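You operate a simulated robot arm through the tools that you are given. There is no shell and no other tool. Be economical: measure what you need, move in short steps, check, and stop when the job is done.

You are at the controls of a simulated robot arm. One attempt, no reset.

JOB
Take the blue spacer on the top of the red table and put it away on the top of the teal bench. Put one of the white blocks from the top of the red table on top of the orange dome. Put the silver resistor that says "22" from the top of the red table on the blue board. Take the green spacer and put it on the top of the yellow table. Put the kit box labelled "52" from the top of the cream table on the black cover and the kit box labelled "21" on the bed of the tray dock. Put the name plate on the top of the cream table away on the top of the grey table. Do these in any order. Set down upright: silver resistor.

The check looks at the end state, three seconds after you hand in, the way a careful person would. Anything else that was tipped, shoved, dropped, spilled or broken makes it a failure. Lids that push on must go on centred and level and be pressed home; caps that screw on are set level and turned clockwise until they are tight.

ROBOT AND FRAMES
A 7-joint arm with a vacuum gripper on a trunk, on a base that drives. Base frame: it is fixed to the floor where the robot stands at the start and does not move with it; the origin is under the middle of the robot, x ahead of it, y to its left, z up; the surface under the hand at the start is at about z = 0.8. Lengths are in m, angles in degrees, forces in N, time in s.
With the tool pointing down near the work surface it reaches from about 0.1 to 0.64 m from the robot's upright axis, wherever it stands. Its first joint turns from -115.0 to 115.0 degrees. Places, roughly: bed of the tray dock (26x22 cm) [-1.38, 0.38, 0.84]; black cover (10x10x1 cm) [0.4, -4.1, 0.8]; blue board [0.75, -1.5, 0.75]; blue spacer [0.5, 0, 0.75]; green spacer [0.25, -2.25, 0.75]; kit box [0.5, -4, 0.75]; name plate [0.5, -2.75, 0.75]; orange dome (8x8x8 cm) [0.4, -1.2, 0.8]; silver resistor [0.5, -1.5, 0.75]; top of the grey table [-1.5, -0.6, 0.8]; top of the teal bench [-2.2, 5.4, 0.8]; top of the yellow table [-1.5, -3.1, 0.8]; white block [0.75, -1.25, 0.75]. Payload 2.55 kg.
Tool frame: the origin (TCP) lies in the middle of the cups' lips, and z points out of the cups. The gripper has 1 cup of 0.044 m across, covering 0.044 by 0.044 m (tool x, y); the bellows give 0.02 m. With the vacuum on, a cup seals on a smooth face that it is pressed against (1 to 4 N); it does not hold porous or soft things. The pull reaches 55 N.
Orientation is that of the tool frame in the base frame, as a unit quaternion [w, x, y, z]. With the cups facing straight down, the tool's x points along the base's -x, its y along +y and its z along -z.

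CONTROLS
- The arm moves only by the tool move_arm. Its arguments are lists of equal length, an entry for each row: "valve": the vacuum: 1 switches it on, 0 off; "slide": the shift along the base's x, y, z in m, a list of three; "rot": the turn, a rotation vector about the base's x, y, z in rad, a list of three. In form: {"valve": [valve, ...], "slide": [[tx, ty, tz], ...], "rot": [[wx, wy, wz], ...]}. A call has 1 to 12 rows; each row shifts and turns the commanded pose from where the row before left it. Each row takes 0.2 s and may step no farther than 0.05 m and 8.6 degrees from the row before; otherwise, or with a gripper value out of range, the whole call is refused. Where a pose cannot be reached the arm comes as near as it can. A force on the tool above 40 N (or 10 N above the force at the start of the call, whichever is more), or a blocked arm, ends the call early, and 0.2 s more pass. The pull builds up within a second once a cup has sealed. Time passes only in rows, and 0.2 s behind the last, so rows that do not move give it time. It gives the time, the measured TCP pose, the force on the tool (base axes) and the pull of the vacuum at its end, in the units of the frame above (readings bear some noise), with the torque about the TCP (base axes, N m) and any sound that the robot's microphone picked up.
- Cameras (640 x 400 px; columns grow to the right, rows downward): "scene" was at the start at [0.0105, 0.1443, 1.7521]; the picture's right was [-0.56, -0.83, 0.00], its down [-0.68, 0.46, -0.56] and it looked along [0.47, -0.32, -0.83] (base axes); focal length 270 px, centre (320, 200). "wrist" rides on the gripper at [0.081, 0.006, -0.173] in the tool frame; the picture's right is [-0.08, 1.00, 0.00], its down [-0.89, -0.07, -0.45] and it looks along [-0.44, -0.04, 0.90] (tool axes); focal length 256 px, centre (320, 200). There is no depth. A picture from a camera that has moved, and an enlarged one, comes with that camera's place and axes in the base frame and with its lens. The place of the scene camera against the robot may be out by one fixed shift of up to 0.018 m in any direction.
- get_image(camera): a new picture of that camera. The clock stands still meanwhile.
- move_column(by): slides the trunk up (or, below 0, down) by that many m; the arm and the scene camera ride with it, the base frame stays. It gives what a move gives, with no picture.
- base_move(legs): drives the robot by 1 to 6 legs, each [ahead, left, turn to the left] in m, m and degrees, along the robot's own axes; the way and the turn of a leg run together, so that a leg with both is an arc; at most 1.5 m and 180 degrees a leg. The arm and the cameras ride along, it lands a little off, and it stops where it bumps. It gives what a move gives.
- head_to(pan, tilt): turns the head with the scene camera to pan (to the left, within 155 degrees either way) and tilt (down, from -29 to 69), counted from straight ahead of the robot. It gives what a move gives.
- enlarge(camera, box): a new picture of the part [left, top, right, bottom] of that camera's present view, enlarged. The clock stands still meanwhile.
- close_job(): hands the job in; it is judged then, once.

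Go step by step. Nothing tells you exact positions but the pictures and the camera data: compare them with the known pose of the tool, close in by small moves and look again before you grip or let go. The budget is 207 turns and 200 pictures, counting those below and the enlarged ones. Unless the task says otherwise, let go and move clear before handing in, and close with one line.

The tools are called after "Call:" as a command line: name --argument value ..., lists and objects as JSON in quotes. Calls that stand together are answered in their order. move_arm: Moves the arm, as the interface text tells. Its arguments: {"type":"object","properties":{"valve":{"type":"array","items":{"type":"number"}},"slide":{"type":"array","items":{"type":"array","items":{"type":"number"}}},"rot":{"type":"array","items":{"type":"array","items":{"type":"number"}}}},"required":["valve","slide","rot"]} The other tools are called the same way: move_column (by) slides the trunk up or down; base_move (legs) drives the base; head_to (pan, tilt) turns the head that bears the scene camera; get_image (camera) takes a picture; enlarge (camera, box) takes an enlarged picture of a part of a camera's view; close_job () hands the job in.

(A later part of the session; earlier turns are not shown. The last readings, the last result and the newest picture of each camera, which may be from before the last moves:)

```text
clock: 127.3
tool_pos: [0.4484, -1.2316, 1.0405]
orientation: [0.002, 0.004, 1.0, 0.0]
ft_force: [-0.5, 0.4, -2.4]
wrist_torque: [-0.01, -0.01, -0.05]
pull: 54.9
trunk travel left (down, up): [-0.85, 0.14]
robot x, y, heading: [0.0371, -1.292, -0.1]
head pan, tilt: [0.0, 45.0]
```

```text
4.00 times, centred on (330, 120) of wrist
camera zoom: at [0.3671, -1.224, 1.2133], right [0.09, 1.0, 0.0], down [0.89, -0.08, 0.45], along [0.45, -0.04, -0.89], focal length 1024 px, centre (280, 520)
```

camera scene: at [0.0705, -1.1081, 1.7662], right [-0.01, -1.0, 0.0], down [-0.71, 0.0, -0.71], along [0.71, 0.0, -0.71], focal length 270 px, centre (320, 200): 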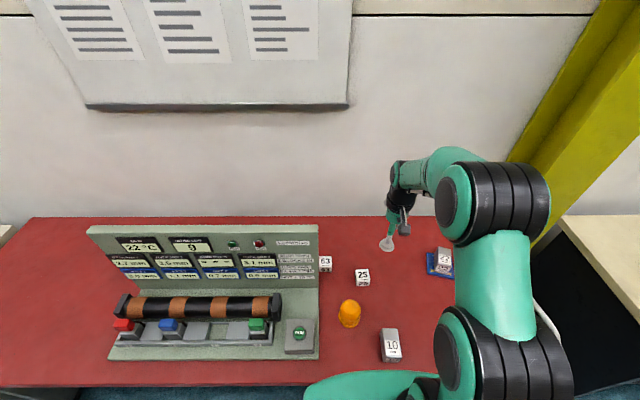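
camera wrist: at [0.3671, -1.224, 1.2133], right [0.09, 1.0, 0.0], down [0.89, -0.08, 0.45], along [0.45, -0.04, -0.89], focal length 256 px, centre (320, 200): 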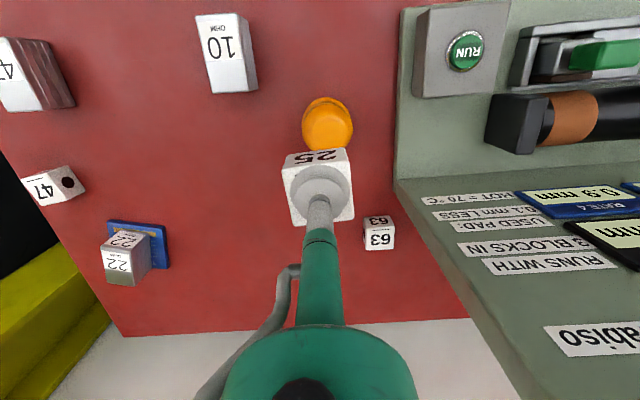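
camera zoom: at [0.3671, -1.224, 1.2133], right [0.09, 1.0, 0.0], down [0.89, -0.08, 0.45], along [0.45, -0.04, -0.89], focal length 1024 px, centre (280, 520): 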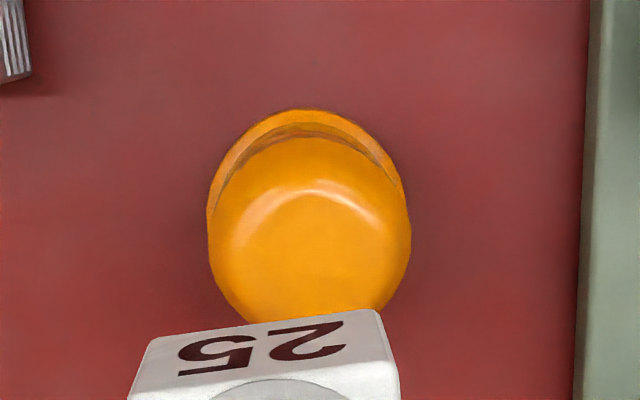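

The dome's axis is at about (0.438, -1.220), with its top near z = 0.875. I'm centring the block over it and lowering partway.

Call:
move_arm --valve '[1, 1, 1, 1]' --slide '[[-0.013, 0.012, 0], [0, 0, -0.04], [0, 0, -0.035], [0, 0, 0]]' --rot '[[0, 0, 0], [0, 0, 0], [0, 0, 0], [0, 0, 0]]'

Call:
enlarge --camera "wrist" --box '[240, 60, 400, 240]'

Call:
enlarge --camera "scene" --box '[300, 240, 420, 340]'

```text
clock: 128.3
tool_pos: [0.4336, -1.2176, 0.9665]
orientation: [0.002, 0.003, 1.0, 0.0]
ft_force: [0.3, -0.4, -3.1]
wrist_torque: [0.01, 0.01, 0.02]
pull: 55.3
trunk travel left (down, up): [-0.85, 0.14]
robot x, y, heading: [0.0354, -1.2903, -0.2]
head pan, tilt: [0.0, 45.0]
```

```text
2.22 times, centred on (320, 150) of wrist
camera zoom: at [0.3524, -1.2099, 1.1388], right [0.08, 1.0, 0.0], down [0.89, -0.08, 0.45], along [0.45, -0.04, -0.89], focal length 569 px, centre (320, 311)
```

zoom: 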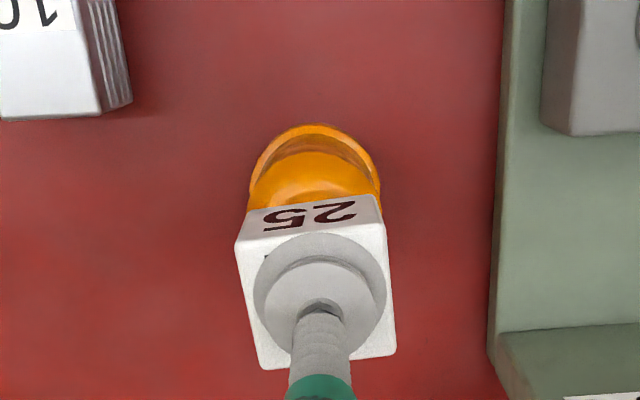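

```text
4.00 times, centred on (360, 290) of scene
camera zoom: at [0.0699, -1.1092, 1.7663], right [-0.01, -1.0, 0.0], down [-0.71, 0.0, -0.71], along [0.71, 0.0, -0.71], focal length 1082 px, centre (160, -160)
```

zoom: 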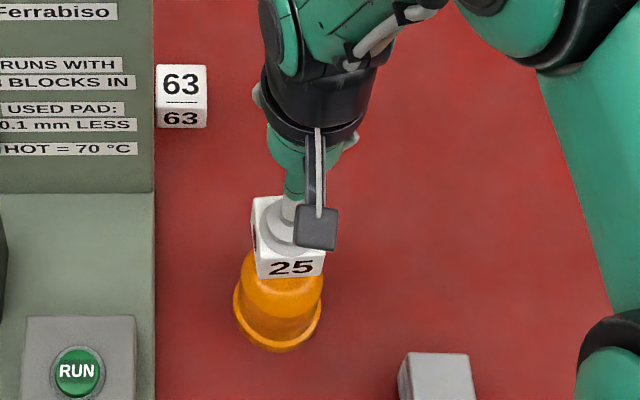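

Call:
move_arm --valve '[1, 1, 1, 1, 1]' --slide '[[0.005, -0.0025, -0.01], [0, 0, -0.01], [0, 0, -0.008], [0, 0, -0.005], [0, 0, 0]]' --rot '[[0, 0, 0], [0, 0, 0], [0, 0, 0], [0, 0, 0], [0, 0, 0]]'

Call:
enlarge --camera "scene" --box '[300, 240, 420, 340]'

```text
clock: 129.5
tool_pos: [0.439, -1.22, 0.9341]
orientation: [0.001, 0.002, 1.0, -0.001]
ft_force: [-0.3, 0.0, -2.1]
wrist_torque: [0.01, 0.0, -0.01]
pull: 54.9
trunk travel left (down, up): [-0.85, 0.14]
robot x, y, heading: [0.0387, -1.2943, -0.6]
head pan, tilt: [0.0, 45.0]
```

```text
4.00 times, centred on (360, 290) of scene
camera zoom: at [0.0704, -1.1089, 1.7663], right [-0.01, -1.0, 0.0], down [-0.71, 0.0, -0.71], along [0.71, 0.0, -0.71], focal length 1082 px, centre (160, -160)
```

zoom: 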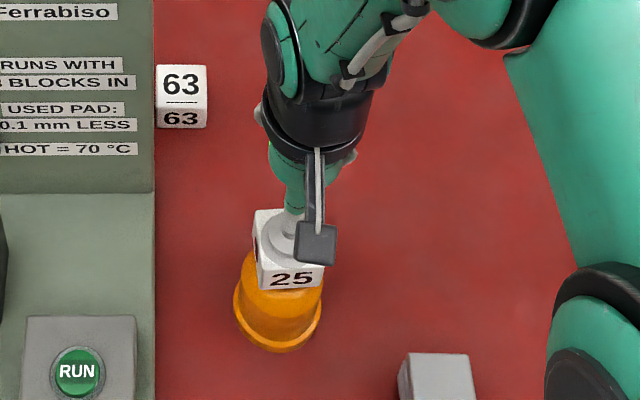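

Call:
move_arm --valve '[1, 1, 1, 1]' --slide '[[0, 0, -0.003], [0, 0, -0.003], [0, 0, -0.002], [0, 0, 0]]' --rot '[[0, 0, 0], [0, 0, 0], [0, 0, 0], [0, 0, 0]]'

```text
clock: 130.5
tool_pos: [0.4399, -1.2224, 0.9262]
orientation: [0.001, 0.002, 1.0, -0.001]
ft_force: [0.1, 0.3, -2.9]
wrist_torque: [-0.01, 0.01, -0.01]
pull: 55.1
trunk travel left (down, up): [-0.85, 0.14]
robot x, y, heading: [0.0375, -1.2923, -0.3]
head pan, tilt: [0.0, 45.0]
```

Call:
move_arm --valve '[1, 1, 1]' --slide '[[0, 0, -0.002], [0, 0, -0.002], [0, 0, 0]]' --rot '[[0, 0, 0], [0, 0, 0], [0, 0, 0]]'

Call:
enlarge --camera "scene" --box '[320, 250, 390, 310]'

```text
clock: 131.3
tool_pos: [0.4391, -1.2206, 0.9222]
orientation: [0.001, 0.002, 1.0, -0.001]
ft_force: [-0.2, 0.0, -2.7]
wrist_torque: [0.04, 0.03, -0.05]
pull: 54.7
trunk travel left (down, up): [-0.85, 0.14]
robot x, y, heading: [0.0378, -1.2927, -0.2]
head pan, tilt: [0.0, 45.0]
```

```text
6.67 times, centred on (355, 280) of scene
camera zoom: at [0.0704, -1.1089, 1.7663], right [-0.01, -1.0, 0.0], down [-0.71, 0.0, -0.71], along [0.71, 0.0, -0.71], focal length 1803 px, centre (87, -333)
```

zoom: 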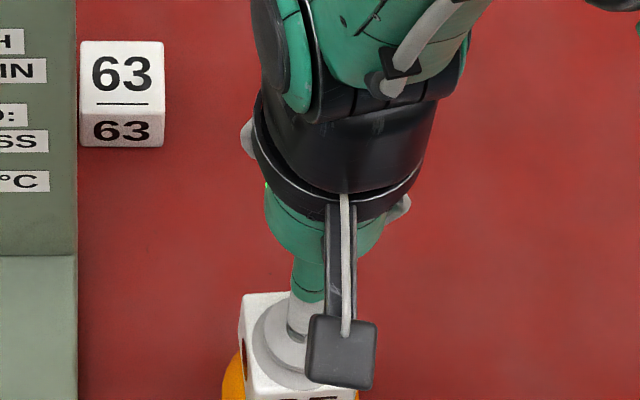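

Call:
move_arm --valve '[1, 1, 1]' --slide '[[0, 0, -0.002], [0, 0, -0.002], [0, 0, 0]]' --rot '[[0, 0, 0], [0, 0, 0], [0, 0, 0]]'

Call:
enlarge --camera "scene" --box '[320, 270, 390, 330]'

```text
clock: 132.1
tool_pos: [0.4401, -1.2204, 0.9195]
orientation: [0.002, 0.002, 1.0, 0.001]
ft_force: [-2.6, -1.4, 12.3]
wrist_torque: [0.0, 0.07, 0.01]
pull: 54.8
trunk travel left (down, up): [-0.85, 0.14]
robot x, y, heading: [0.0378, -1.2935, -0.3]
head pan, tilt: [0.0, 45.0]
```

```text
6.67 times, centred on (355, 300) of scene
camera zoom: at [0.0683, -1.1094, 1.7665], right [-0.01, -1.0, 0.0], down [-0.71, 0.0, -0.71], along [0.71, 0.0, -0.71], focal length 1803 px, centre (87, -467)
```

zoom: 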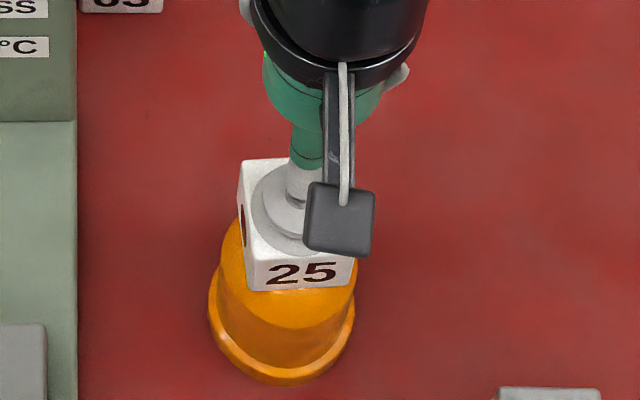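

It's in contact, centred within a few millimetres and with no noticeable torque. Releasing.

Call:
move_arm --valve '[1, 0, 0, 0, 0, 0, 0, 0, 0, 0]' --slide '[[0, 0, 0.001], [0, 0, 0], [0, 0, 0], [0, 0, 0], [0, 0, 0], [0, 0, 0], [0, 0, 0.008], [0, 0, 0.03], [0, 0, 0.045], [0, 0, 0.045]]' --rot '[[0, 0, 0], [0, 0, 0], [0, 0, 0], [0, 0, 0], [0, 0, 0], [0, 0, 0], [0, 0, 0], [0, 0, 0], [0, 0, 0], [0, 0, 0]]'

Call:
enlarge --camera "scene" --box '[300, 230, 420, 330]'

Call:
get_image --camera "wrist"

```text
clock: 134.3
tool_pos: [0.4394, -1.2198, 1.0508]
orientation: [0.001, 0.002, 1.0, -0.001]
ft_force: [-0.2, 0.8, -0.1]
wrist_torque: [0.02, -0.04, 0.04]
pull: 0.0
trunk travel left (down, up): [-0.85, 0.14]
robot x, y, heading: [0.0356, -1.2925, -0.4]
head pan, tilt: [0.0, 45.0]
```

```text
4.00 times, centred on (360, 280) of scene
camera zoom: at [0.069, -1.1091, 1.7662], right [-0.01, -1.0, 0.0], down [-0.71, 0.0, -0.71], along [0.71, 0.0, -0.71], focal length 1082 px, centre (160, -120)
```

zoom: 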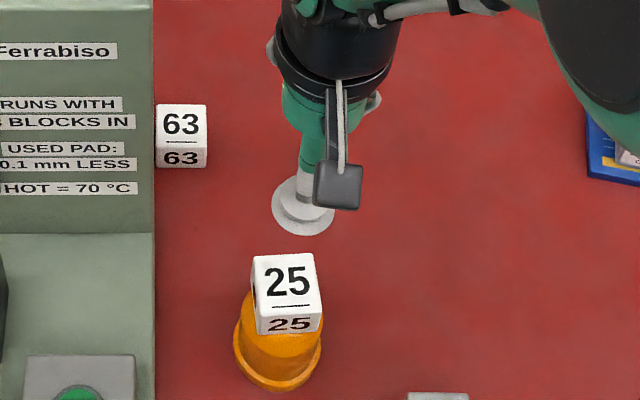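

```text
159 pictures are left
camera wrist: at [0.3577, -1.2136, 1.2226], right [0.08, 1.0, 0.0], down [0.89, -0.08, 0.45], along [0.45, -0.04, -0.89], focal length 256 px, centre (320, 200)
```

wrist: 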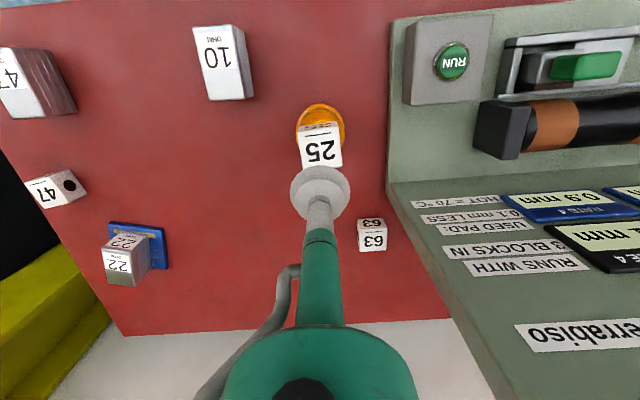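

The block sits steady on the dome. I'm backing up and strafing right towards the cream table.

Call:
move_arm --valve '[0, 0, 0]' --slide '[[0, 0, 0.045], [-0.01, 0, 0.045], [-0.03, 0, 0.02]]' --rot '[[0, 0, 0], [0, 0, 0], [0, 0, 0]]'

Call:
base_move --legs '[[-0.45, 0, 0], [0, -1.2, 0]]'

Call:
get_image --camera "scene"

```text
clock: 135.1
tool_pos: [0.3985, -1.2227, 1.1587]
orientation: [0.002, 0.003, 1.0, 0.0]
ft_force: [-0.7, -0.4, -0.4]
wrist_torque: [0.0, -0.02, 0.03]
pull: 0.1
trunk travel left (down, up): [-0.85, 0.14]
robot x, y, heading: [0.0354, -1.2937, -0.2]
head pan, tilt: [0.0, 45.0]
```

```text
clock: 143.5
tool_pos: [-0.0827, -2.4373, 1.1566]
orientation: [0.001, 0.02, 1.0, 0.001]
ft_force: [0.0, 0.4, -0.5]
wrist_torque: [0.02, 0.01, -0.01]
pull: 0.1
trunk travel left (down, up): [-0.85, 0.14]
robot x, y, heading: [-0.4468, -2.4959, -2.0]
head pan, tilt: [0.0, 45.0]
```

```text
158 pictures are left
camera scene: at [-0.408, -2.3127, 1.7663], right [-0.04, -1.0, 0.0], down [-0.71, 0.03, -0.71], along [0.71, -0.03, -0.71], focal length 270 px, centre (320, 200)
```

scene: 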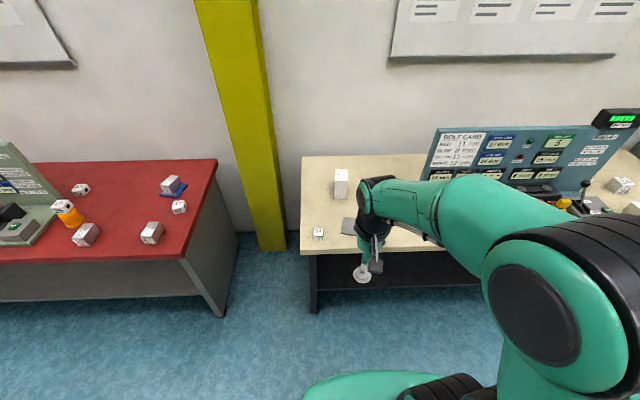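

Call:
base_move --legs '[[0, 0.02, 2], [0.42, 0, 0]]'

Call:
get_image --camera "scene"

Call:
get_image --camera "wrist"

```text
clock: 146.5
tool_pos: [0.3343, -2.4027, 1.1579]
orientation: [0.001, -0.001, 1.0, -0.001]
ft_force: [0.9, -0.4, 0.7]
wrist_torque: [0.02, -0.02, -0.01]
pull: 0.2
trunk travel left (down, up): [-0.85, 0.14]
robot x, y, heading: [-0.0305, -2.4764, 0.1]
head pan, tilt: [0.0, 45.0]
```

```text
157 pictures are left
camera scene: at [0.0035, -2.2916, 1.7663], right [0.0, -1.0, 0.0], down [-0.71, 0.0, -0.71], along [0.71, 0.0, -0.71], focal length 270 px, centre (320, 200)
```

scene: 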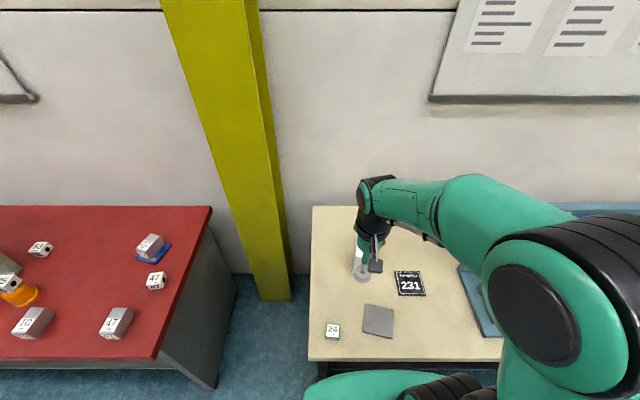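

```text
156 pictures are left
camera wrist: at [0.2526, -2.3962, 1.3298], right [0.08, 1.0, 0.0], down [0.89, -0.07, 0.45], along [0.45, -0.04, -0.89], focal length 256 px, centre (320, 200)
```

wrist: 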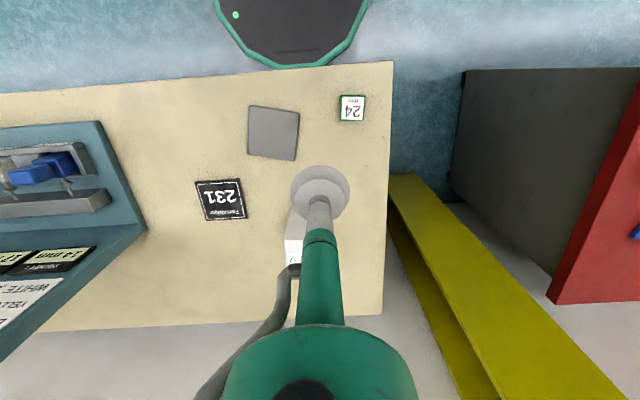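

The green spacer "24" is near (0.32, -2.34), and the name plate "231" is at about (0.5, -2.6). Moving over the spacer.

Call:
move_arm --valve '[0, 0, 0, 0, 0]' --slide '[[-0.006, 0.03, -0.03], [-0.007, 0.03, -0.03], [0, 0, -0.045], [0, 0, -0.045], [0, 0, -0.045]]' --rot '[[0, 0, 0], [0, 0, 0], [0, 0, 0], [0, 0, 0], [0, 0, 0]]'

Call:
enlarge --camera "wrist" --box '[240, 80, 400, 200]'

```text
clock: 147.7
tool_pos: [0.3212, -2.344, 0.9621]
orientation: [0.0, -0.001, 1.0, 0.0]
ft_force: [-0.7, 0.4, -0.4]
wrist_torque: [0.01, 0.0, 0.0]
pull: 0.0
trunk travel left (down, up): [-0.85, 0.14]
robot x, y, heading: [-0.0287, -2.4748, 0.2]
head pan, tilt: [0.0, 45.0]
```

```text
3.33 times, centred on (320, 140) of wrist
camera zoom: at [0.2393, -2.3366, 1.1345], right [0.08, 1.0, 0.0], down [0.89, -0.07, 0.45], along [0.45, -0.03, -0.89], focal length 853 px, centre (320, 400)
```

zoom: 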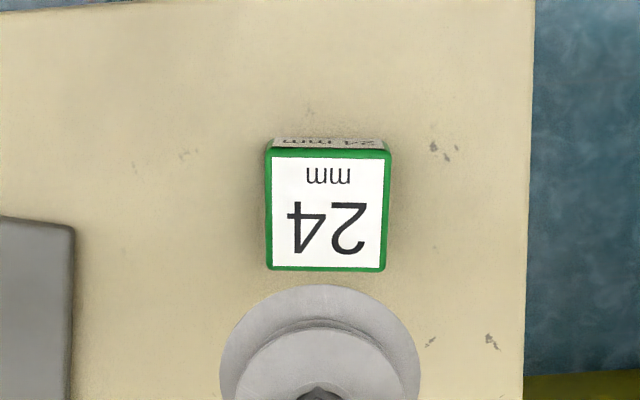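

Call:
move_arm --valve '[0, 0, 0, 1, 1, 1, 1, 1, 1]' --slide '[[-0.002, 0.003, -0.045], [0, 0, -0.045], [0, 0, -0.035], [0, 0, -0.006], [0, 0, -0.005], [0, 0, -0.005], [0, 0, -0.003], [0, 0, 0], [0, 0, 0]]' --rot '[[0, 0, 0], [0, 0, 0], [0, 0, 0], [0, 0, 0], [0, 0, 0], [0, 0, 0], [0, 0, 0], [0, 0, 0], [0, 0, 0]]'

```text
clock: 149.7
tool_pos: [0.319, -2.3394, 0.8203]
orientation: [0.003, -0.001, 1.0, 0.0]
ft_force: [-1.5, -4.3, 24.8]
wrist_torque: [-0.05, 0.19, 0.0]
pull: 55.2
trunk travel left (down, up): [-0.85, 0.14]
robot x, y, heading: [-0.0314, -2.4783, 0.3]
head pan, tilt: [0.0, 45.0]
```

The green spacer is held. I'm lifting it and heading for the yellow table.

Call:
move_arm --valve '[1, 1, 1, 1, 1, 1, 1, 1]' --slide '[[0, 0, 0.02], [0, 0, 0.045], [0, 0, 0.045], [0, 0, 0.045], [0, 0, 0.045], [0, 0, 0.045], [0, 0, 0.045], [0, 0, 0.045]]' --rot '[[0, 0, 0], [0, 0, 0], [0, 0, 0], [0, 0, 0], [0, 0, 0], [0, 0, 0], [0, 0, 0], [0, 0, 0]]'

Call:
base_move --legs '[[-0.42, 0, 0], [0, -0.55, 0], [0, 0, -180]]'

Call:
get_image --camera "scene"

```text
clock: 151.5
tool_pos: [0.3168, -2.3438, 1.1527]
orientation: [0.001, 0.0, 1.0, -0.001]
ft_force: [-0.7, -0.9, -0.8]
wrist_torque: [0.02, 0.01, -0.03]
pull: 55.1
trunk travel left (down, up): [-0.85, 0.14]
robot x, y, heading: [-0.0297, -2.4782, 0.1]
head pan, tilt: [0.0, 45.0]
```

```text
clock: 164.3
tool_pos: [-0.7946, -3.153, 1.1522]
orientation: [-0.001, 1.0, -0.018, -0.001]
ft_force: [-0.3, -0.9, -1.1]
wrist_torque: [0.0, -0.03, 0.02]
pull: 54.9
trunk travel left (down, up): [-0.85, 0.14]
robot x, y, heading: [-0.4443, -3.0337, 177.7]
head pan, tilt: [0.0, 45.0]
```

```text
154 pictures are left
camera scene: at [-0.4596, -3.2009, 1.7663], right [0.04, 1.0, 0.0], down [0.71, -0.03, -0.71], along [-0.71, 0.03, -0.71], focal length 270 px, centre (320, 200)
```

scene: 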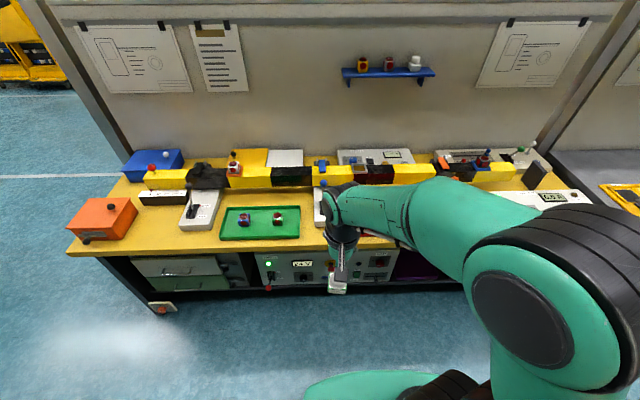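

Call:
get_image --camera "wrist"

Call:
enlarge --camera "scene" --box '[60, 130, 340, 300]'

```text
153 pictures are left
camera wrist: at [-0.715, -3.1622, 1.3247], right [-0.12, -0.99, 0.0], down [-0.89, 0.1, 0.45], along [-0.44, 0.05, -0.89], focal length 256 px, centre (320, 200)
```

wrist: 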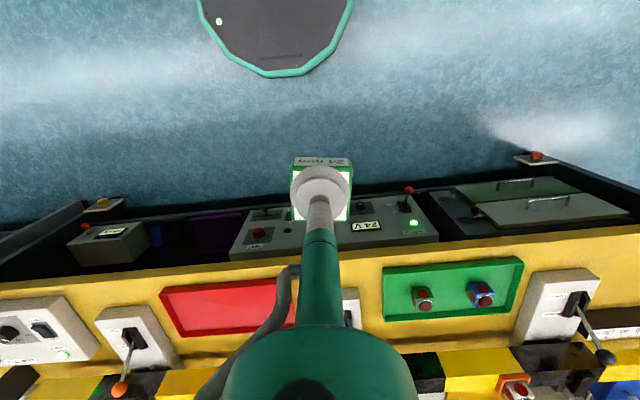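

```text
2.29 times, centred on (200, 215) of scene
camera zoom: at [-0.4596, -3.2009, 1.7663], right [0.04, 1.0, 0.0], down [0.71, -0.03, -0.71], along [-0.71, 0.03, -0.71], focal length 618 px, centre (594, 166)
```

zoom: 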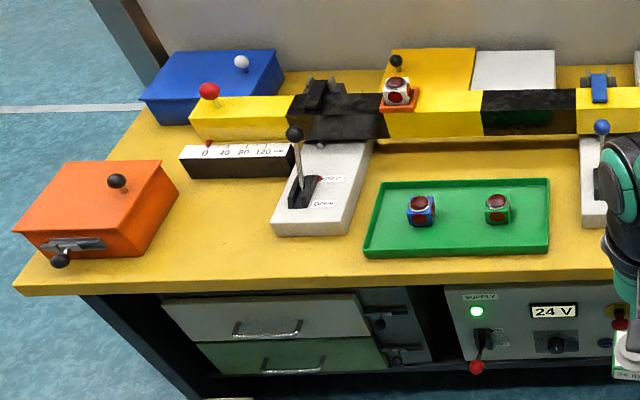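

There's a free spot near (-1.27, -3.91), between the orange box and the lever unit. I'm driving there.

Call:
base_move --legs '[[0, 0, 2.3], [0, 0.76, 0], [0.3, 0, 0]]'

Call:
get_image --camera "wrist"

Call:
get_image --camera "scene"

```text
clock: 170.5
tool_pos: [-1.0909, -3.9311, 1.1519]
orientation: [-0.001, 1.0, -0.002, -0.001]
ft_force: [0.2, 0.5, -1.4]
wrist_torque: [-0.01, -0.05, 0.0]
pull: 55.0
trunk travel left (down, up): [-0.85, 0.14]
robot x, y, heading: [-0.7418, -3.8003, 179.7]
head pan, tilt: [0.0, 45.0]
```

```text
151 pictures are left
camera wrist: at [-1.01, -3.9383, 1.3246], right [-0.08, -1.0, 0.0], down [-0.89, 0.07, 0.45], along [-0.45, 0.04, -0.89], focal length 256 px, centre (320, 200)
```

wrist: 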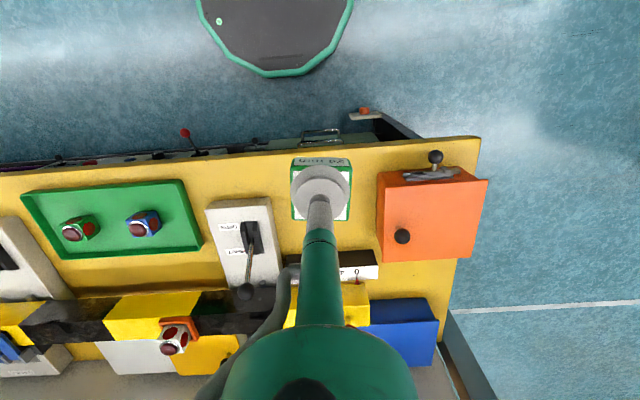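

```text
150 pictures are left
camera scene: at [-0.7534, -3.969, 1.7663], right [0.0, 1.0, 0.0], down [0.71, 0.0, -0.71], along [-0.71, 0.0, -0.71], focal length 270 px, centre (320, 200)
```

scene: 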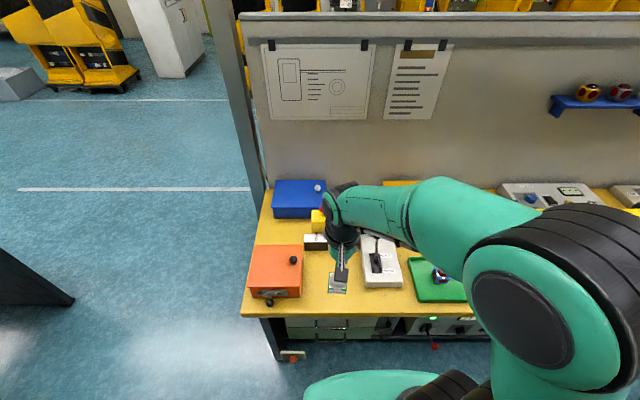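

Call:
move_arm --valve '[1, 1, 1, 1, 1, 1, 1, 1, 1]' --slide '[[-0.045, 0.003, 0], [-0.045, 0.003, 0], [-0.045, 0, 0], [-0.035, 0, -0.03], [0, 0, -0.045], [0, 0, -0.045], [0, 0, -0.045], [0, 0, -0.045], [0, 0, -0.03]]' --rot '[[0, 0, 0], [0, 0, 0], [0, 0, 0], [0, 0, 0], [0, 0, 0], [0, 0, 0], [0, 0, 0], [0, 0, 0], [0, 0, 0]]'

Call:
get_image --camera "wrist"

```text
clock: 172.5
tool_pos: [-1.2588, -3.9231, 0.9086]
orientation: [0.0, 1.0, -0.002, -0.002]
ft_force: [0.6, 0.4, -1.4]
wrist_torque: [0.0, -0.02, 0.01]
pull: 54.8
out of reach, approached as far as the arm can: row 3
trunk travel left (down, up): [-0.85, 0.14]
robot x, y, heading: [-0.7454, -3.8028, 179.8]
head pan, tilt: [0.0, 45.0]
```

```text
149 pictures are left
camera wrist: at [-1.178, -3.9305, 1.0803], right [-0.08, -1.0, 0.0], down [-0.89, 0.07, 0.45], along [-0.45, 0.04, -0.89], focal length 256 px, centre (320, 200)
```

wrist: 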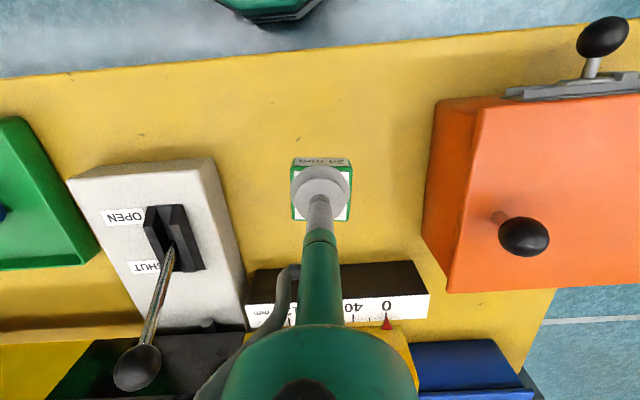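

Call:
move_arm --valve '[1, 1, 1, 1, 1]' --slide '[[0, 0, -0.02], [0, 0, -0.012], [0, 0, -0.008], [0, 0, -0.008], [0, 0, 0]]' --rot '[[0, 0, 0], [0, 0, 0], [0, 0, 0], [0, 0, 0], [0, 0, 0]]'

```text
clock: 173.7
tool_pos: [-1.2579, -3.924, 0.8604]
orientation: [0.0, 1.0, -0.002, -0.001]
ft_force: [-0.2, 0.6, -1.5]
wrist_torque: [-0.02, 0.0, -0.02]
pull: 54.8
trunk travel left (down, up): [-0.85, 0.14]
robot x, y, heading: [-0.7391, -3.8033, 180.0]
head pan, tilt: [0.0, 45.0]
```

Call:
move_arm --valve '[1, 1, 1, 1, 1]' --slide '[[0, 0, -0.006], [0, 0, -0.005], [0, 0, -0.005], [0, 0, -0.004], [0, 0, 0]]' --rot '[[0, 0, 0], [0, 0, 0], [0, 0, 0], [0, 0, 0], [0, 0, 0]]'

```text
clock: 174.9
tool_pos: [-1.2583, -3.9252, 0.8407]
orientation: [-0.001, 1.0, -0.002, -0.001]
ft_force: [0.8, -0.3, -0.7]
wrist_torque: [0.01, 0.04, 0.01]
pull: 55.2
trunk travel left (down, up): [-0.85, 0.14]
robot x, y, heading: [-0.7411, -3.803, 179.7]
head pan, tilt: [0.0, 45.0]
```

Call:
move_arm --valve '[1, 1, 1, 1, 1, 1]' --slide '[[0, 0, -0.004], [0, 0, -0.004], [0, 0, -0.004], [0, 0, -0.004], [0, 0, -0.003], [0, 0, 0]]' --rot '[[0, 0, 0], [0, 0, 0], [0, 0, 0], [0, 0, 0], [0, 0, 0], [0, 0, 0]]'

```text
clock: 176.3
tool_pos: [-1.2587, -3.9255, 0.8229]
orientation: [0.0, 1.0, -0.001, -0.003]
ft_force: [2.6, -0.2, 13.4]
wrist_torque: [-0.01, -0.16, 0.0]
pull: 54.5
trunk travel left (down, up): [-0.85, 0.14]
robot x, y, heading: [-0.7446, -3.7959, 180.0]
head pan, tilt: [0.0, 45.0]
```

Contact on the yellow table. I'll release and lift.

Call:
move_arm --valve '[1, 0, 0, 0, 0, 0, 0, 0, 0, 0, 0, 0]' --slide '[[0, 0, 0.001], [0, 0, 0], [0, 0, 0], [0, 0, 0], [0, 0, 0], [0, 0, 0.008], [0, 0, 0.045], [0, 0, 0.045], [0, 0, 0.045], [0, 0, 0.045], [0.04, 0, 0.025], [0.04, 0, 0.025]]' --rot '[[0, 0, 0], [0, 0, 0], [0, 0, 0], [0, 0, 0], [0, 0, 0], [0, 0, 0], [0, 0, 0], [0, 0, 0], [0, 0, 0], [0, 0, 0], [0, 0, 0], [0, 0, 0]]'

Call:
get_image --camera "wrist"

```text
clock: 178.9
tool_pos: [-1.1778, -3.9244, 1.0606]
orientation: [-0.001, 1.0, -0.002, -0.001]
ft_force: [0.1, -0.3, -0.4]
wrist_torque: [-0.01, 0.07, -0.02]
pull: 0.1
trunk travel left (down, up): [-0.85, 0.14]
robot x, y, heading: [-0.7429, -3.7984, 179.7]
head pan, tilt: [0.0, 45.0]
```

```text
148 pictures are left
camera wrist: at [-1.0966, -3.9309, 1.2333], right [-0.08, -1.0, 0.0], down [-0.89, 0.07, 0.45], along [-0.45, 0.04, -0.89], focal length 256 px, centre (320, 200)
```

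wrist: 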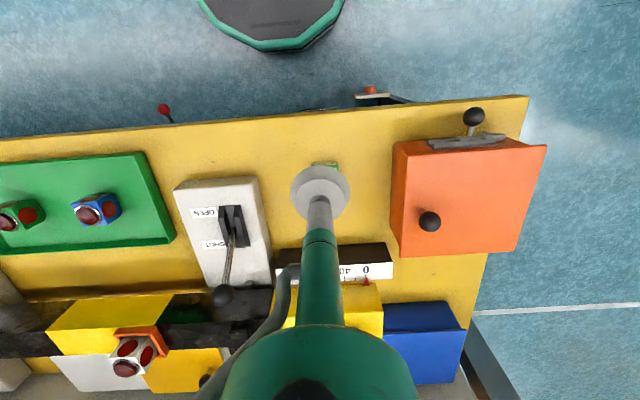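

Spacer placed. The kit boxes on the cream table are directly across, so I'm backing up and turning around.

Call:
base_move --legs '[[-0.32, 0, 0], [0, 0, 180]]'

Call:
get_image --camera "scene"

```text
clock: 188.3
tool_pos: [0.0264, -3.6953, 1.0601]
orientation: [0.002, 0.024, 1.0, -0.001]
ft_force: [0.0, 0.7, -0.4]
wrist_torque: [0.01, 0.05, 0.03]
pull: 0.0
trunk travel left (down, up): [-0.85, 0.14]
robot x, y, heading: [-0.4177, -3.8027, -2.7]
head pan, tilt: [0.0, 45.0]
```

```text
147 pictures are left
camera scene: at [-0.376, -3.6174, 1.7663], right [-0.05, -1.0, 0.0], down [-0.71, 0.03, -0.71], along [0.71, -0.03, -0.71], focal length 270 px, centre (320, 200)
```

scene: 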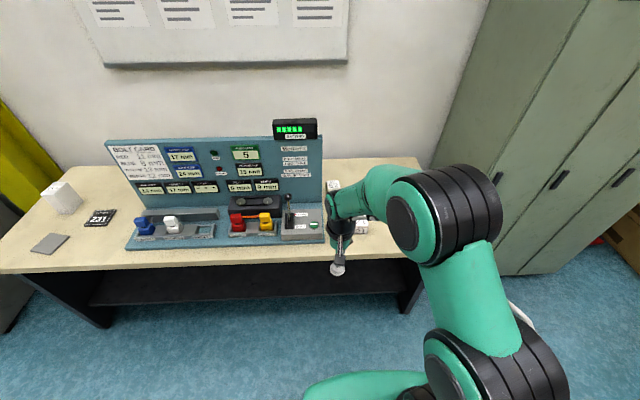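

Call:
move_arm --valve '[0, 0]' --slide '[[0, -0.03, 0.04], [-0.02, -0.03, 0.03]]' --rot '[[0, 0, 0], [0, 0, 0]]'

Call:
base_move --legs '[[0, -0.17, 2.7], [0.42, 0, 0]]'

Call:
get_image --camera "wrist"

Call:
get_image --camera "scene"

```text
clock: 188.9
tool_pos: [0.0042, -3.7554, 1.1329]
orientation: [0.002, 0.025, 1.0, -0.001]
ft_force: [-0.2, 0.3, -0.3]
wrist_torque: [0.02, -0.04, -0.01]
pull: 0.0
trunk travel left (down, up): [-0.85, 0.14]
robot x, y, heading: [-0.4195, -3.8032, -2.9]
head pan, tilt: [0.0, 45.0]
```

```text
clock: 192.5
tool_pos: [0.416, -3.9089, 1.1305]
orientation: [0.001, 0.003, 1.0, -0.001]
ft_force: [0.6, -0.2, 0.1]
wrist_torque: [0.0, 0.02, 0.02]
pull: 0.0
trunk travel left (down, up): [-0.85, 0.14]
robot x, y, heading: [-0.0025, -3.975, -0.2]
head pan, tilt: [0.0, 45.0]
```

```text
146 pictures are left
camera wrist: at [0.3351, -3.9016, 1.3034], right [0.08, 1.0, 0.0], down [0.89, -0.08, 0.45], along [0.45, -0.04, -0.89], focal length 256 px, centre (320, 200)
```

wrist: 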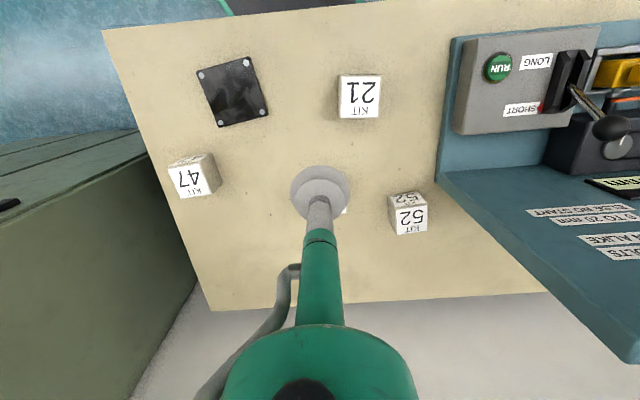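

```text
145 pictures are left
camera scene: at [0.0297, -3.7885, 1.7663], right [-0.01, -1.0, 0.0], down [-0.71, 0.0, -0.71], along [0.71, 0.0, -0.71], focal length 270 px, centre (320, 200)
```

scene: 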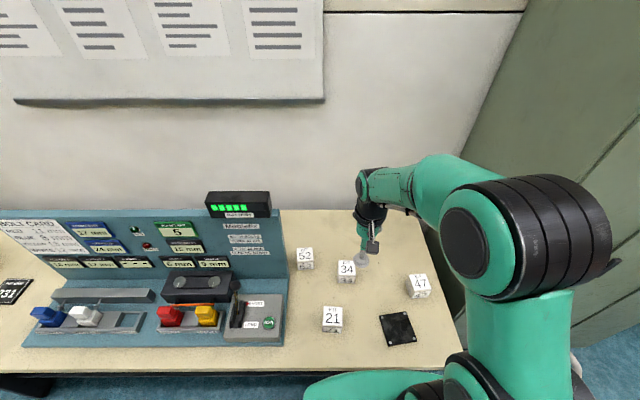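

Kit boxes 21, 34, 47 and 52 are visible, with the black cover near (0.356, -4.06). I'm moving the base closer to 52 for reach.

Call:
base_move --legs '[[0.04, 0.1, 0]]'

Call:
get_image --camera "wrist"

Call:
head_to --pan -15 --tilt 50

Call:
get_image --camera "scene"

```text
clock: 193.7
tool_pos: [0.4559, -3.8092, 1.1309]
orientation: [0.0, 0.002, 1.0, -0.001]
ft_force: [-0.3, 0.6, 0.4]
wrist_torque: [-0.01, 0.01, -0.01]
pull: 0.0
trunk travel left (down, up): [-0.85, 0.14]
robot x, y, heading: [0.0384, -3.8766, -0.5]
head pan, tilt: [0.0, 45.0]
```

```text
144 pictures are left
camera wrist: at [0.3751, -3.8031, 1.3034], right [0.08, 1.0, 0.0], down [0.89, -0.07, 0.45], along [0.45, -0.04, -0.89], focal length 256 px, centre (320, 200)
```

wrist: 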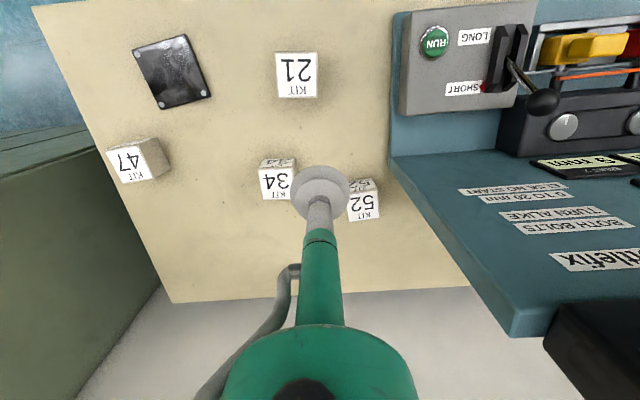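

```text
clock: 194.5
tool_pos: [0.4568, -3.8093, 1.1313]
orientation: [0.001, 0.003, 1.0, -0.001]
ft_force: [0.5, -0.3, 0.9]
wrist_torque: [0.01, 0.04, 0.03]
pull: 0.1
trunk travel left (down, up): [-0.85, 0.14]
robot x, y, heading: [0.0369, -3.8733, -0.3]
head pan, tilt: [-15.0, 50.0]
```

```text
143 pictures are left
camera scene: at [0.062, -3.7109, 1.7594], right [-0.26, -0.96, 0.0], down [-0.74, 0.2, -0.64], along [0.62, -0.17, -0.77], focal length 270 px, centre (320, 200)
```

scene: 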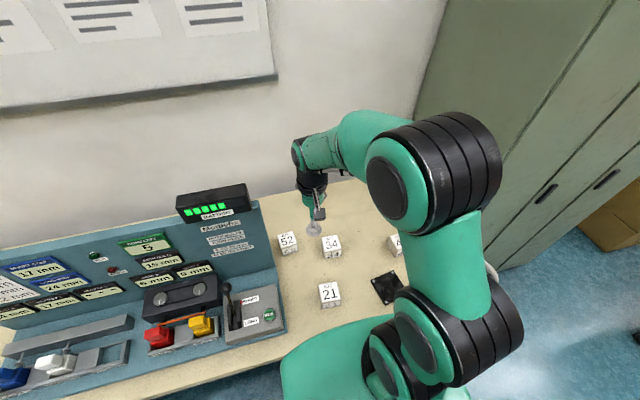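

Box 52 is at (0.625, -3.736), close behind the console panel's right end at y ≈ -3.685. I'll shift right so the forearm comes in at an angle with more clearance, then go above 52.

Call:
base_move --legs '[[0.015, -0.08, 0]]'

Call:
move_arm --valve '[0, 0, 0, 0, 0]' --slide '[[0.0, 0.0, 0.04], [0.04, 0.02, 0.0], [0.04, 0.02, 0], [0.04, 0.02, 0], [0.02, 0.0, 0]]' --rot '[[0, 0, 0], [0, 0, 0], [0, 0, 0], [0, 0, 0], [0, 0, 0]]'

Call:
get_image --camera "wrist"

Call:
get_image --camera "scene"

```text
clock: 195.5
tool_pos: [0.4711, -3.891, 1.131]
orientation: [0.001, 0.002, 1.0, 0.0]
ft_force: [0.6, -0.3, -0.2]
wrist_torque: [0.04, -0.01, 0.0]
pull: 0.1
trunk travel left (down, up): [-0.85, 0.14]
robot x, y, heading: [0.0493, -3.9551, -0.2]
head pan, tilt: [-15.0, 50.0]
```

```text
clock: 196.7
tool_pos: [0.5772, -3.8372, 1.1194]
orientation: [0.001, 0.002, 1.0, 0.0]
ft_force: [0.8, -0.9, 0.3]
wrist_torque: [0.02, -0.01, -0.01]
pull: 0.1
out of reach, approached as far as the arm can: row 2, 3, 4, 5
trunk travel left (down, up): [-0.85, 0.14]
robot x, y, heading: [0.047, -3.9553, -0.4]
head pan, tilt: [-15.0, 50.0]
```

```text
142 pictures are left
camera wrist: at [0.4959, -3.8308, 1.2918], right [0.08, 1.0, 0.0], down [0.89, -0.07, 0.45], along [0.45, -0.04, -0.89], focal length 256 px, centre (320, 200)
```

wrist: 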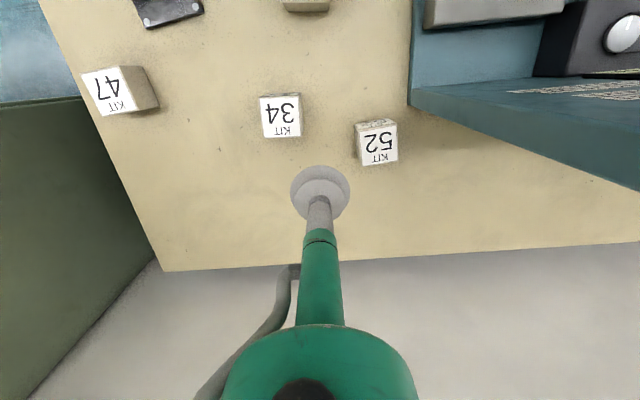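

```text
141 pictures are left
camera scene: at [0.0764, -3.7906, 1.7594], right [-0.26, -0.96, 0.0], down [-0.74, 0.2, -0.64], along [0.62, -0.17, -0.77], focal length 270 px, centre (320, 200)
```

scene: 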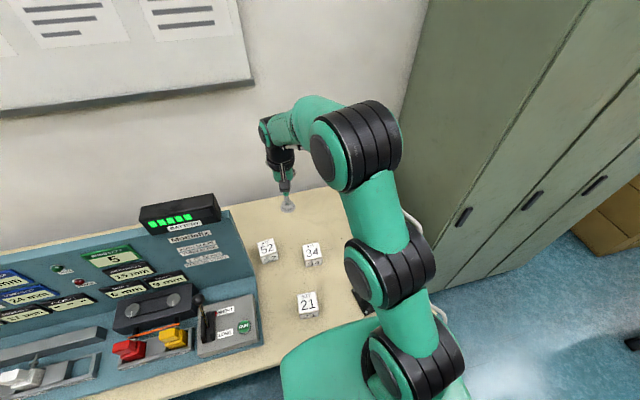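

Call:
move_arm --valve '[0, 0, 0]' --slide '[[0, 0, -0.045], [0, 0, -0.045], [0, 0, -0.045]]' --rot '[[0, 0, 0], [0, 0, 0], [0, 0, 0]]'

```text
clock: 197.5
tool_pos: [0.5791, -3.8352, 0.9867]
orientation: [0.001, 0.002, 1.0, -0.001]
ft_force: [0.5, -0.2, 0.3]
wrist_torque: [-0.02, 0.05, 0.04]
pull: 0.1
trunk travel left (down, up): [-0.85, 0.14]
robot x, y, heading: [0.0536, -3.9555, -0.0]
head pan, tilt: [-15.0, 50.0]
```

Call:
move_arm --valve '[0, 0, 0]' --slide '[[0.015, 0.033, 0], [0.015, 0.033, 0], [0.015, 0.032, 0]]' --rot '[[0, 0, 0], [0, 0, 0], [0, 0, 0]]'

Call:
get_image --camera "wrist"

Call:
get_image --camera "scene"

```text
clock: 198.3
tool_pos: [0.6243, -3.7382, 0.9849]
orientation: [0.001, 0.001, 1.0, -0.001]
ft_force: [-0.1, 0.8, -0.3]
wrist_torque: [-0.02, 0.01, -0.03]
pull: 0.1
trunk travel left (down, up): [-0.85, 0.14]
robot x, y, heading: [0.051, -3.9524, -0.4]
head pan, tilt: [-15.0, 50.0]
```

```text
140 pictures are left
camera wrist: at [0.543, -3.7312, 1.1571], right [0.08, 1.0, 0.0], down [0.89, -0.07, 0.45], along [0.44, -0.04, -0.89], focal length 256 px, centre (320, 200)
```

wrist: 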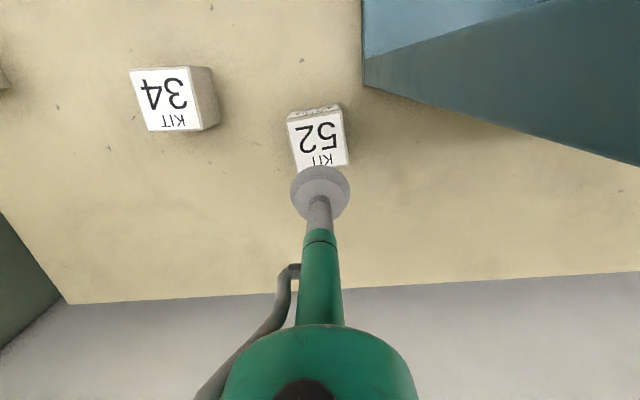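

```text
139 pictures are left
camera scene: at [0.0776, -3.7883, 1.7592], right [-0.26, -0.96, 0.0], down [-0.74, 0.2, -0.64], along [0.62, -0.17, -0.77], focal length 270 px, centre (320, 200)
```

scene: 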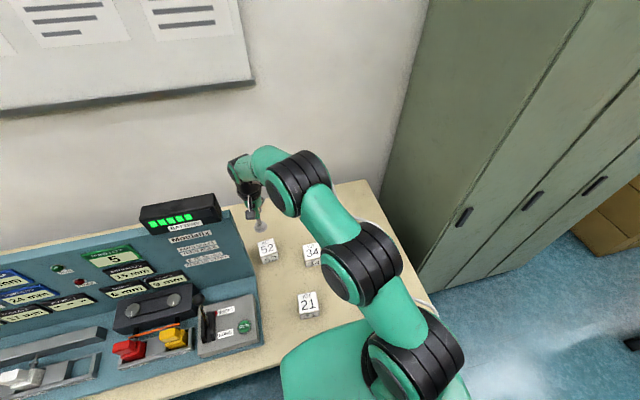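

Call:
enlarge --camera "wrist" --box '[260, 80, 380, 200]'

```text
3.33 times, centred on (320, 140) of wrist
camera zoom: at [0.543, -3.7312, 1.1571], right [0.08, 1.0, 0.0], down [0.89, -0.07, 0.45], along [0.44, -0.04, -0.89], focal length 853 px, centre (320, 400)
```

zoom: 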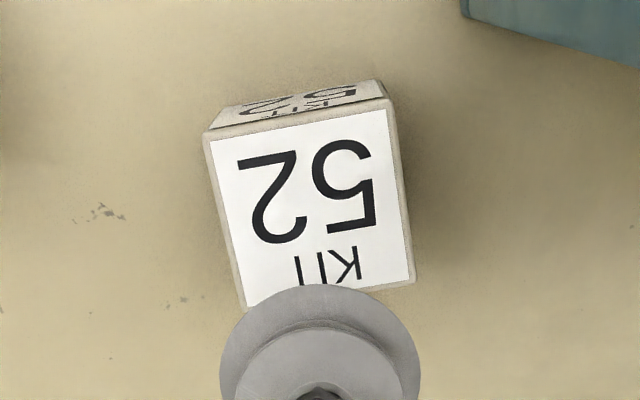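

Call:
move_arm --valve '[0, 0, 1, 1, 1, 1, 1, 1, 1]' --slide '[[-0.007, -0.002, -0.04], [0, 0, -0.045], [0, 0, -0.025], [0, 0, -0.008], [0, 0, -0.006], [0, 0, -0.005], [0, 0, -0.004], [0, 0, 0], [0, 0, 0]]' --rot '[[0, 0, 0], [0, 0, 0], [0, 0, 0], [0, 0, 0], [0, 0, 0], [0, 0, 0], [0, 0, 0], [0, 0, 0], [0, 0, 0]]'

```text
clock: 200.3
tool_pos: [0.6161, -3.7423, 0.8572]
orientation: [0.006, 0.002, 1.0, 0.002]
ft_force: [-4.4, -1.6, 32.9]
wrist_torque: [-0.04, 0.3, 0.0]
pull: 55.6
trunk travel left (down, up): [-0.85, 0.14]
robot x, y, heading: [0.0481, -3.9554, -0.2]
head pan, tilt: [-15.0, 50.0]
```

Box 52 is held. I'm lifting it and moving clear of the panel towards the black cover.

Call:
move_arm --valve '[1, 1, 1, 1, 1, 1, 1, 1, 1, 1, 1]' --slide '[[0, 0, 0.02], [0, 0, 0.045], [0, 0, 0.045], [0, 0, 0.045], [-0.012, -0.033, 0], [-0.012, -0.033, 0], [-0.012, -0.034, 0], [-0.034, -0.034, 0], [-0.034, -0.034, 0], [-0.034, -0.034, 0], [-0.034, -0.034, 0]]' --rot '[[0, 0, 0], [0, 0, 0], [0, 0, 0], [0, 0, 0], [0, 0, 0], [0, 0, 0], [0, 0, 0], [0, 0, 0], [0, 0, 0], [0, 0, 0], [0, 0, 0]]'

Call:
get_image --camera "wrist"

```text
clock: 202.7
tool_pos: [0.4426, -3.9783, 1.0073]
orientation: [0.003, 0.002, 1.0, 0.0]
ft_force: [0.3, -0.3, -3.3]
wrist_torque: [0.01, 0.03, 0.04]
pull: 55.4
trunk travel left (down, up): [-0.85, 0.14]
robot x, y, heading: [0.0473, -3.9558, -0.5]
head pan, tilt: [-15.0, 50.0]
```

```text
137 pictures are left
camera wrist: at [0.3613, -3.9717, 1.1788], right [0.08, 1.0, 0.0], down [0.89, -0.07, 0.45], along [0.45, -0.04, -0.89], focal length 256 px, centre (320, 200)
```

wrist: 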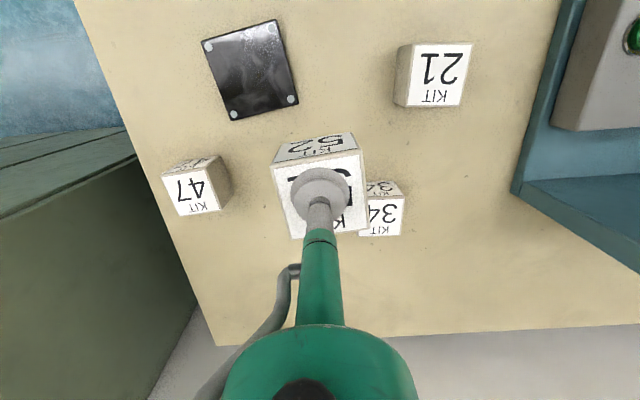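

Call:
move_arm --valve '[1, 1, 1, 1, 1]' --slide '[[-0.03, -0.029, 0], [-0.03, -0.029, 0], [-0.029, -0.028, 0], [0, 0, -0.045], [0, 0, -0.045]]' --rot '[[0, 0, 0], [0, 0, 0], [0, 0, 0], [0, 0, 0], [0, 0, 0]]'

Call:
get_image --camera "wrist"

```text
clock: 203.9
tool_pos: [0.3544, -4.065, 0.9165]
orientation: [0.003, 0.002, 1.0, -0.001]
ft_force: [0.2, 0.1, -3.1]
wrist_torque: [-0.01, 0.04, 0.01]
pull: 54.8
trunk travel left (down, up): [-0.85, 0.14]
robot x, y, heading: [0.0514, -3.9533, -0.8]
head pan, tilt: [-15.0, 50.0]
```

```text
136 pictures are left
camera wrist: at [0.2726, -4.0583, 1.0883], right [0.08, 1.0, 0.0], down [0.89, -0.07, 0.45], along [0.45, -0.04, -0.89], focal length 256 px, centre (320, 200)
```

wrist: 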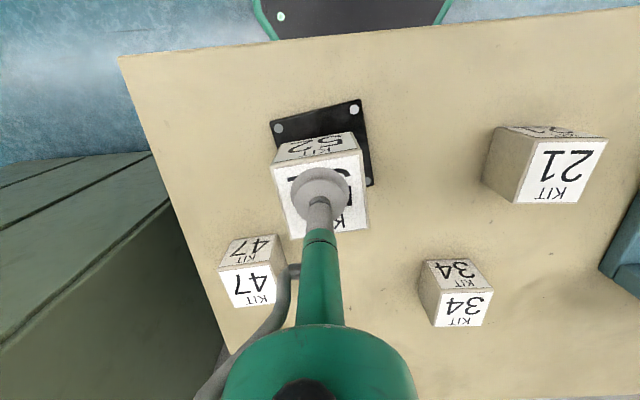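

Call:
move_arm --valve '[1, 1, 1, 1, 1, 1]' --slide '[[0.002, 0.001, -0.02], [0, 0, -0.015], [0, 0, -0.006], [0, 0, -0.004], [0, 0, -0.003], [0, 0, 0]]' --rot '[[0, 0, 0], [0, 0, 0], [0, 0, 0], [0, 0, 0], [0, 0, 0], [0, 0, 0]]'

```text
clock: 205.3
tool_pos: [0.3571, -4.0624, 0.87]
orientation: [0.0, 0.001, 1.0, -0.001]
ft_force: [-1.2, 0.1, -1.9]
wrist_torque: [0.0, 0.0, 0.0]
pull: 55.4
trunk travel left (down, up): [-0.85, 0.14]
robot x, y, heading: [0.0476, -3.9575, -0.2]
head pan, tilt: [-15.0, 50.0]
```

Call:
move_arm --valve '[1, 1, 1, 1]' --slide '[[0, 0, -0.002], [0, 0, -0.002], [0, 0, -0.001], [0, 0, 0]]' --rot '[[0, 0, 0], [0, 0, 0], [0, 0, 0], [0, 0, 0]]'

```text
clock: 206.3
tool_pos: [0.3555, -4.0631, 0.8649]
orientation: [0.003, 0.001, 1.0, -0.001]
ft_force: [-4.2, -0.8, 28.0]
wrist_torque: [0.16, -0.16, 0.0]
pull: 54.4
trunk travel left (down, up): [-0.85, 0.14]
robot x, y, heading: [0.0507, -3.9569, -0.2]
head pan, tilt: [-15.0, 50.0]
```

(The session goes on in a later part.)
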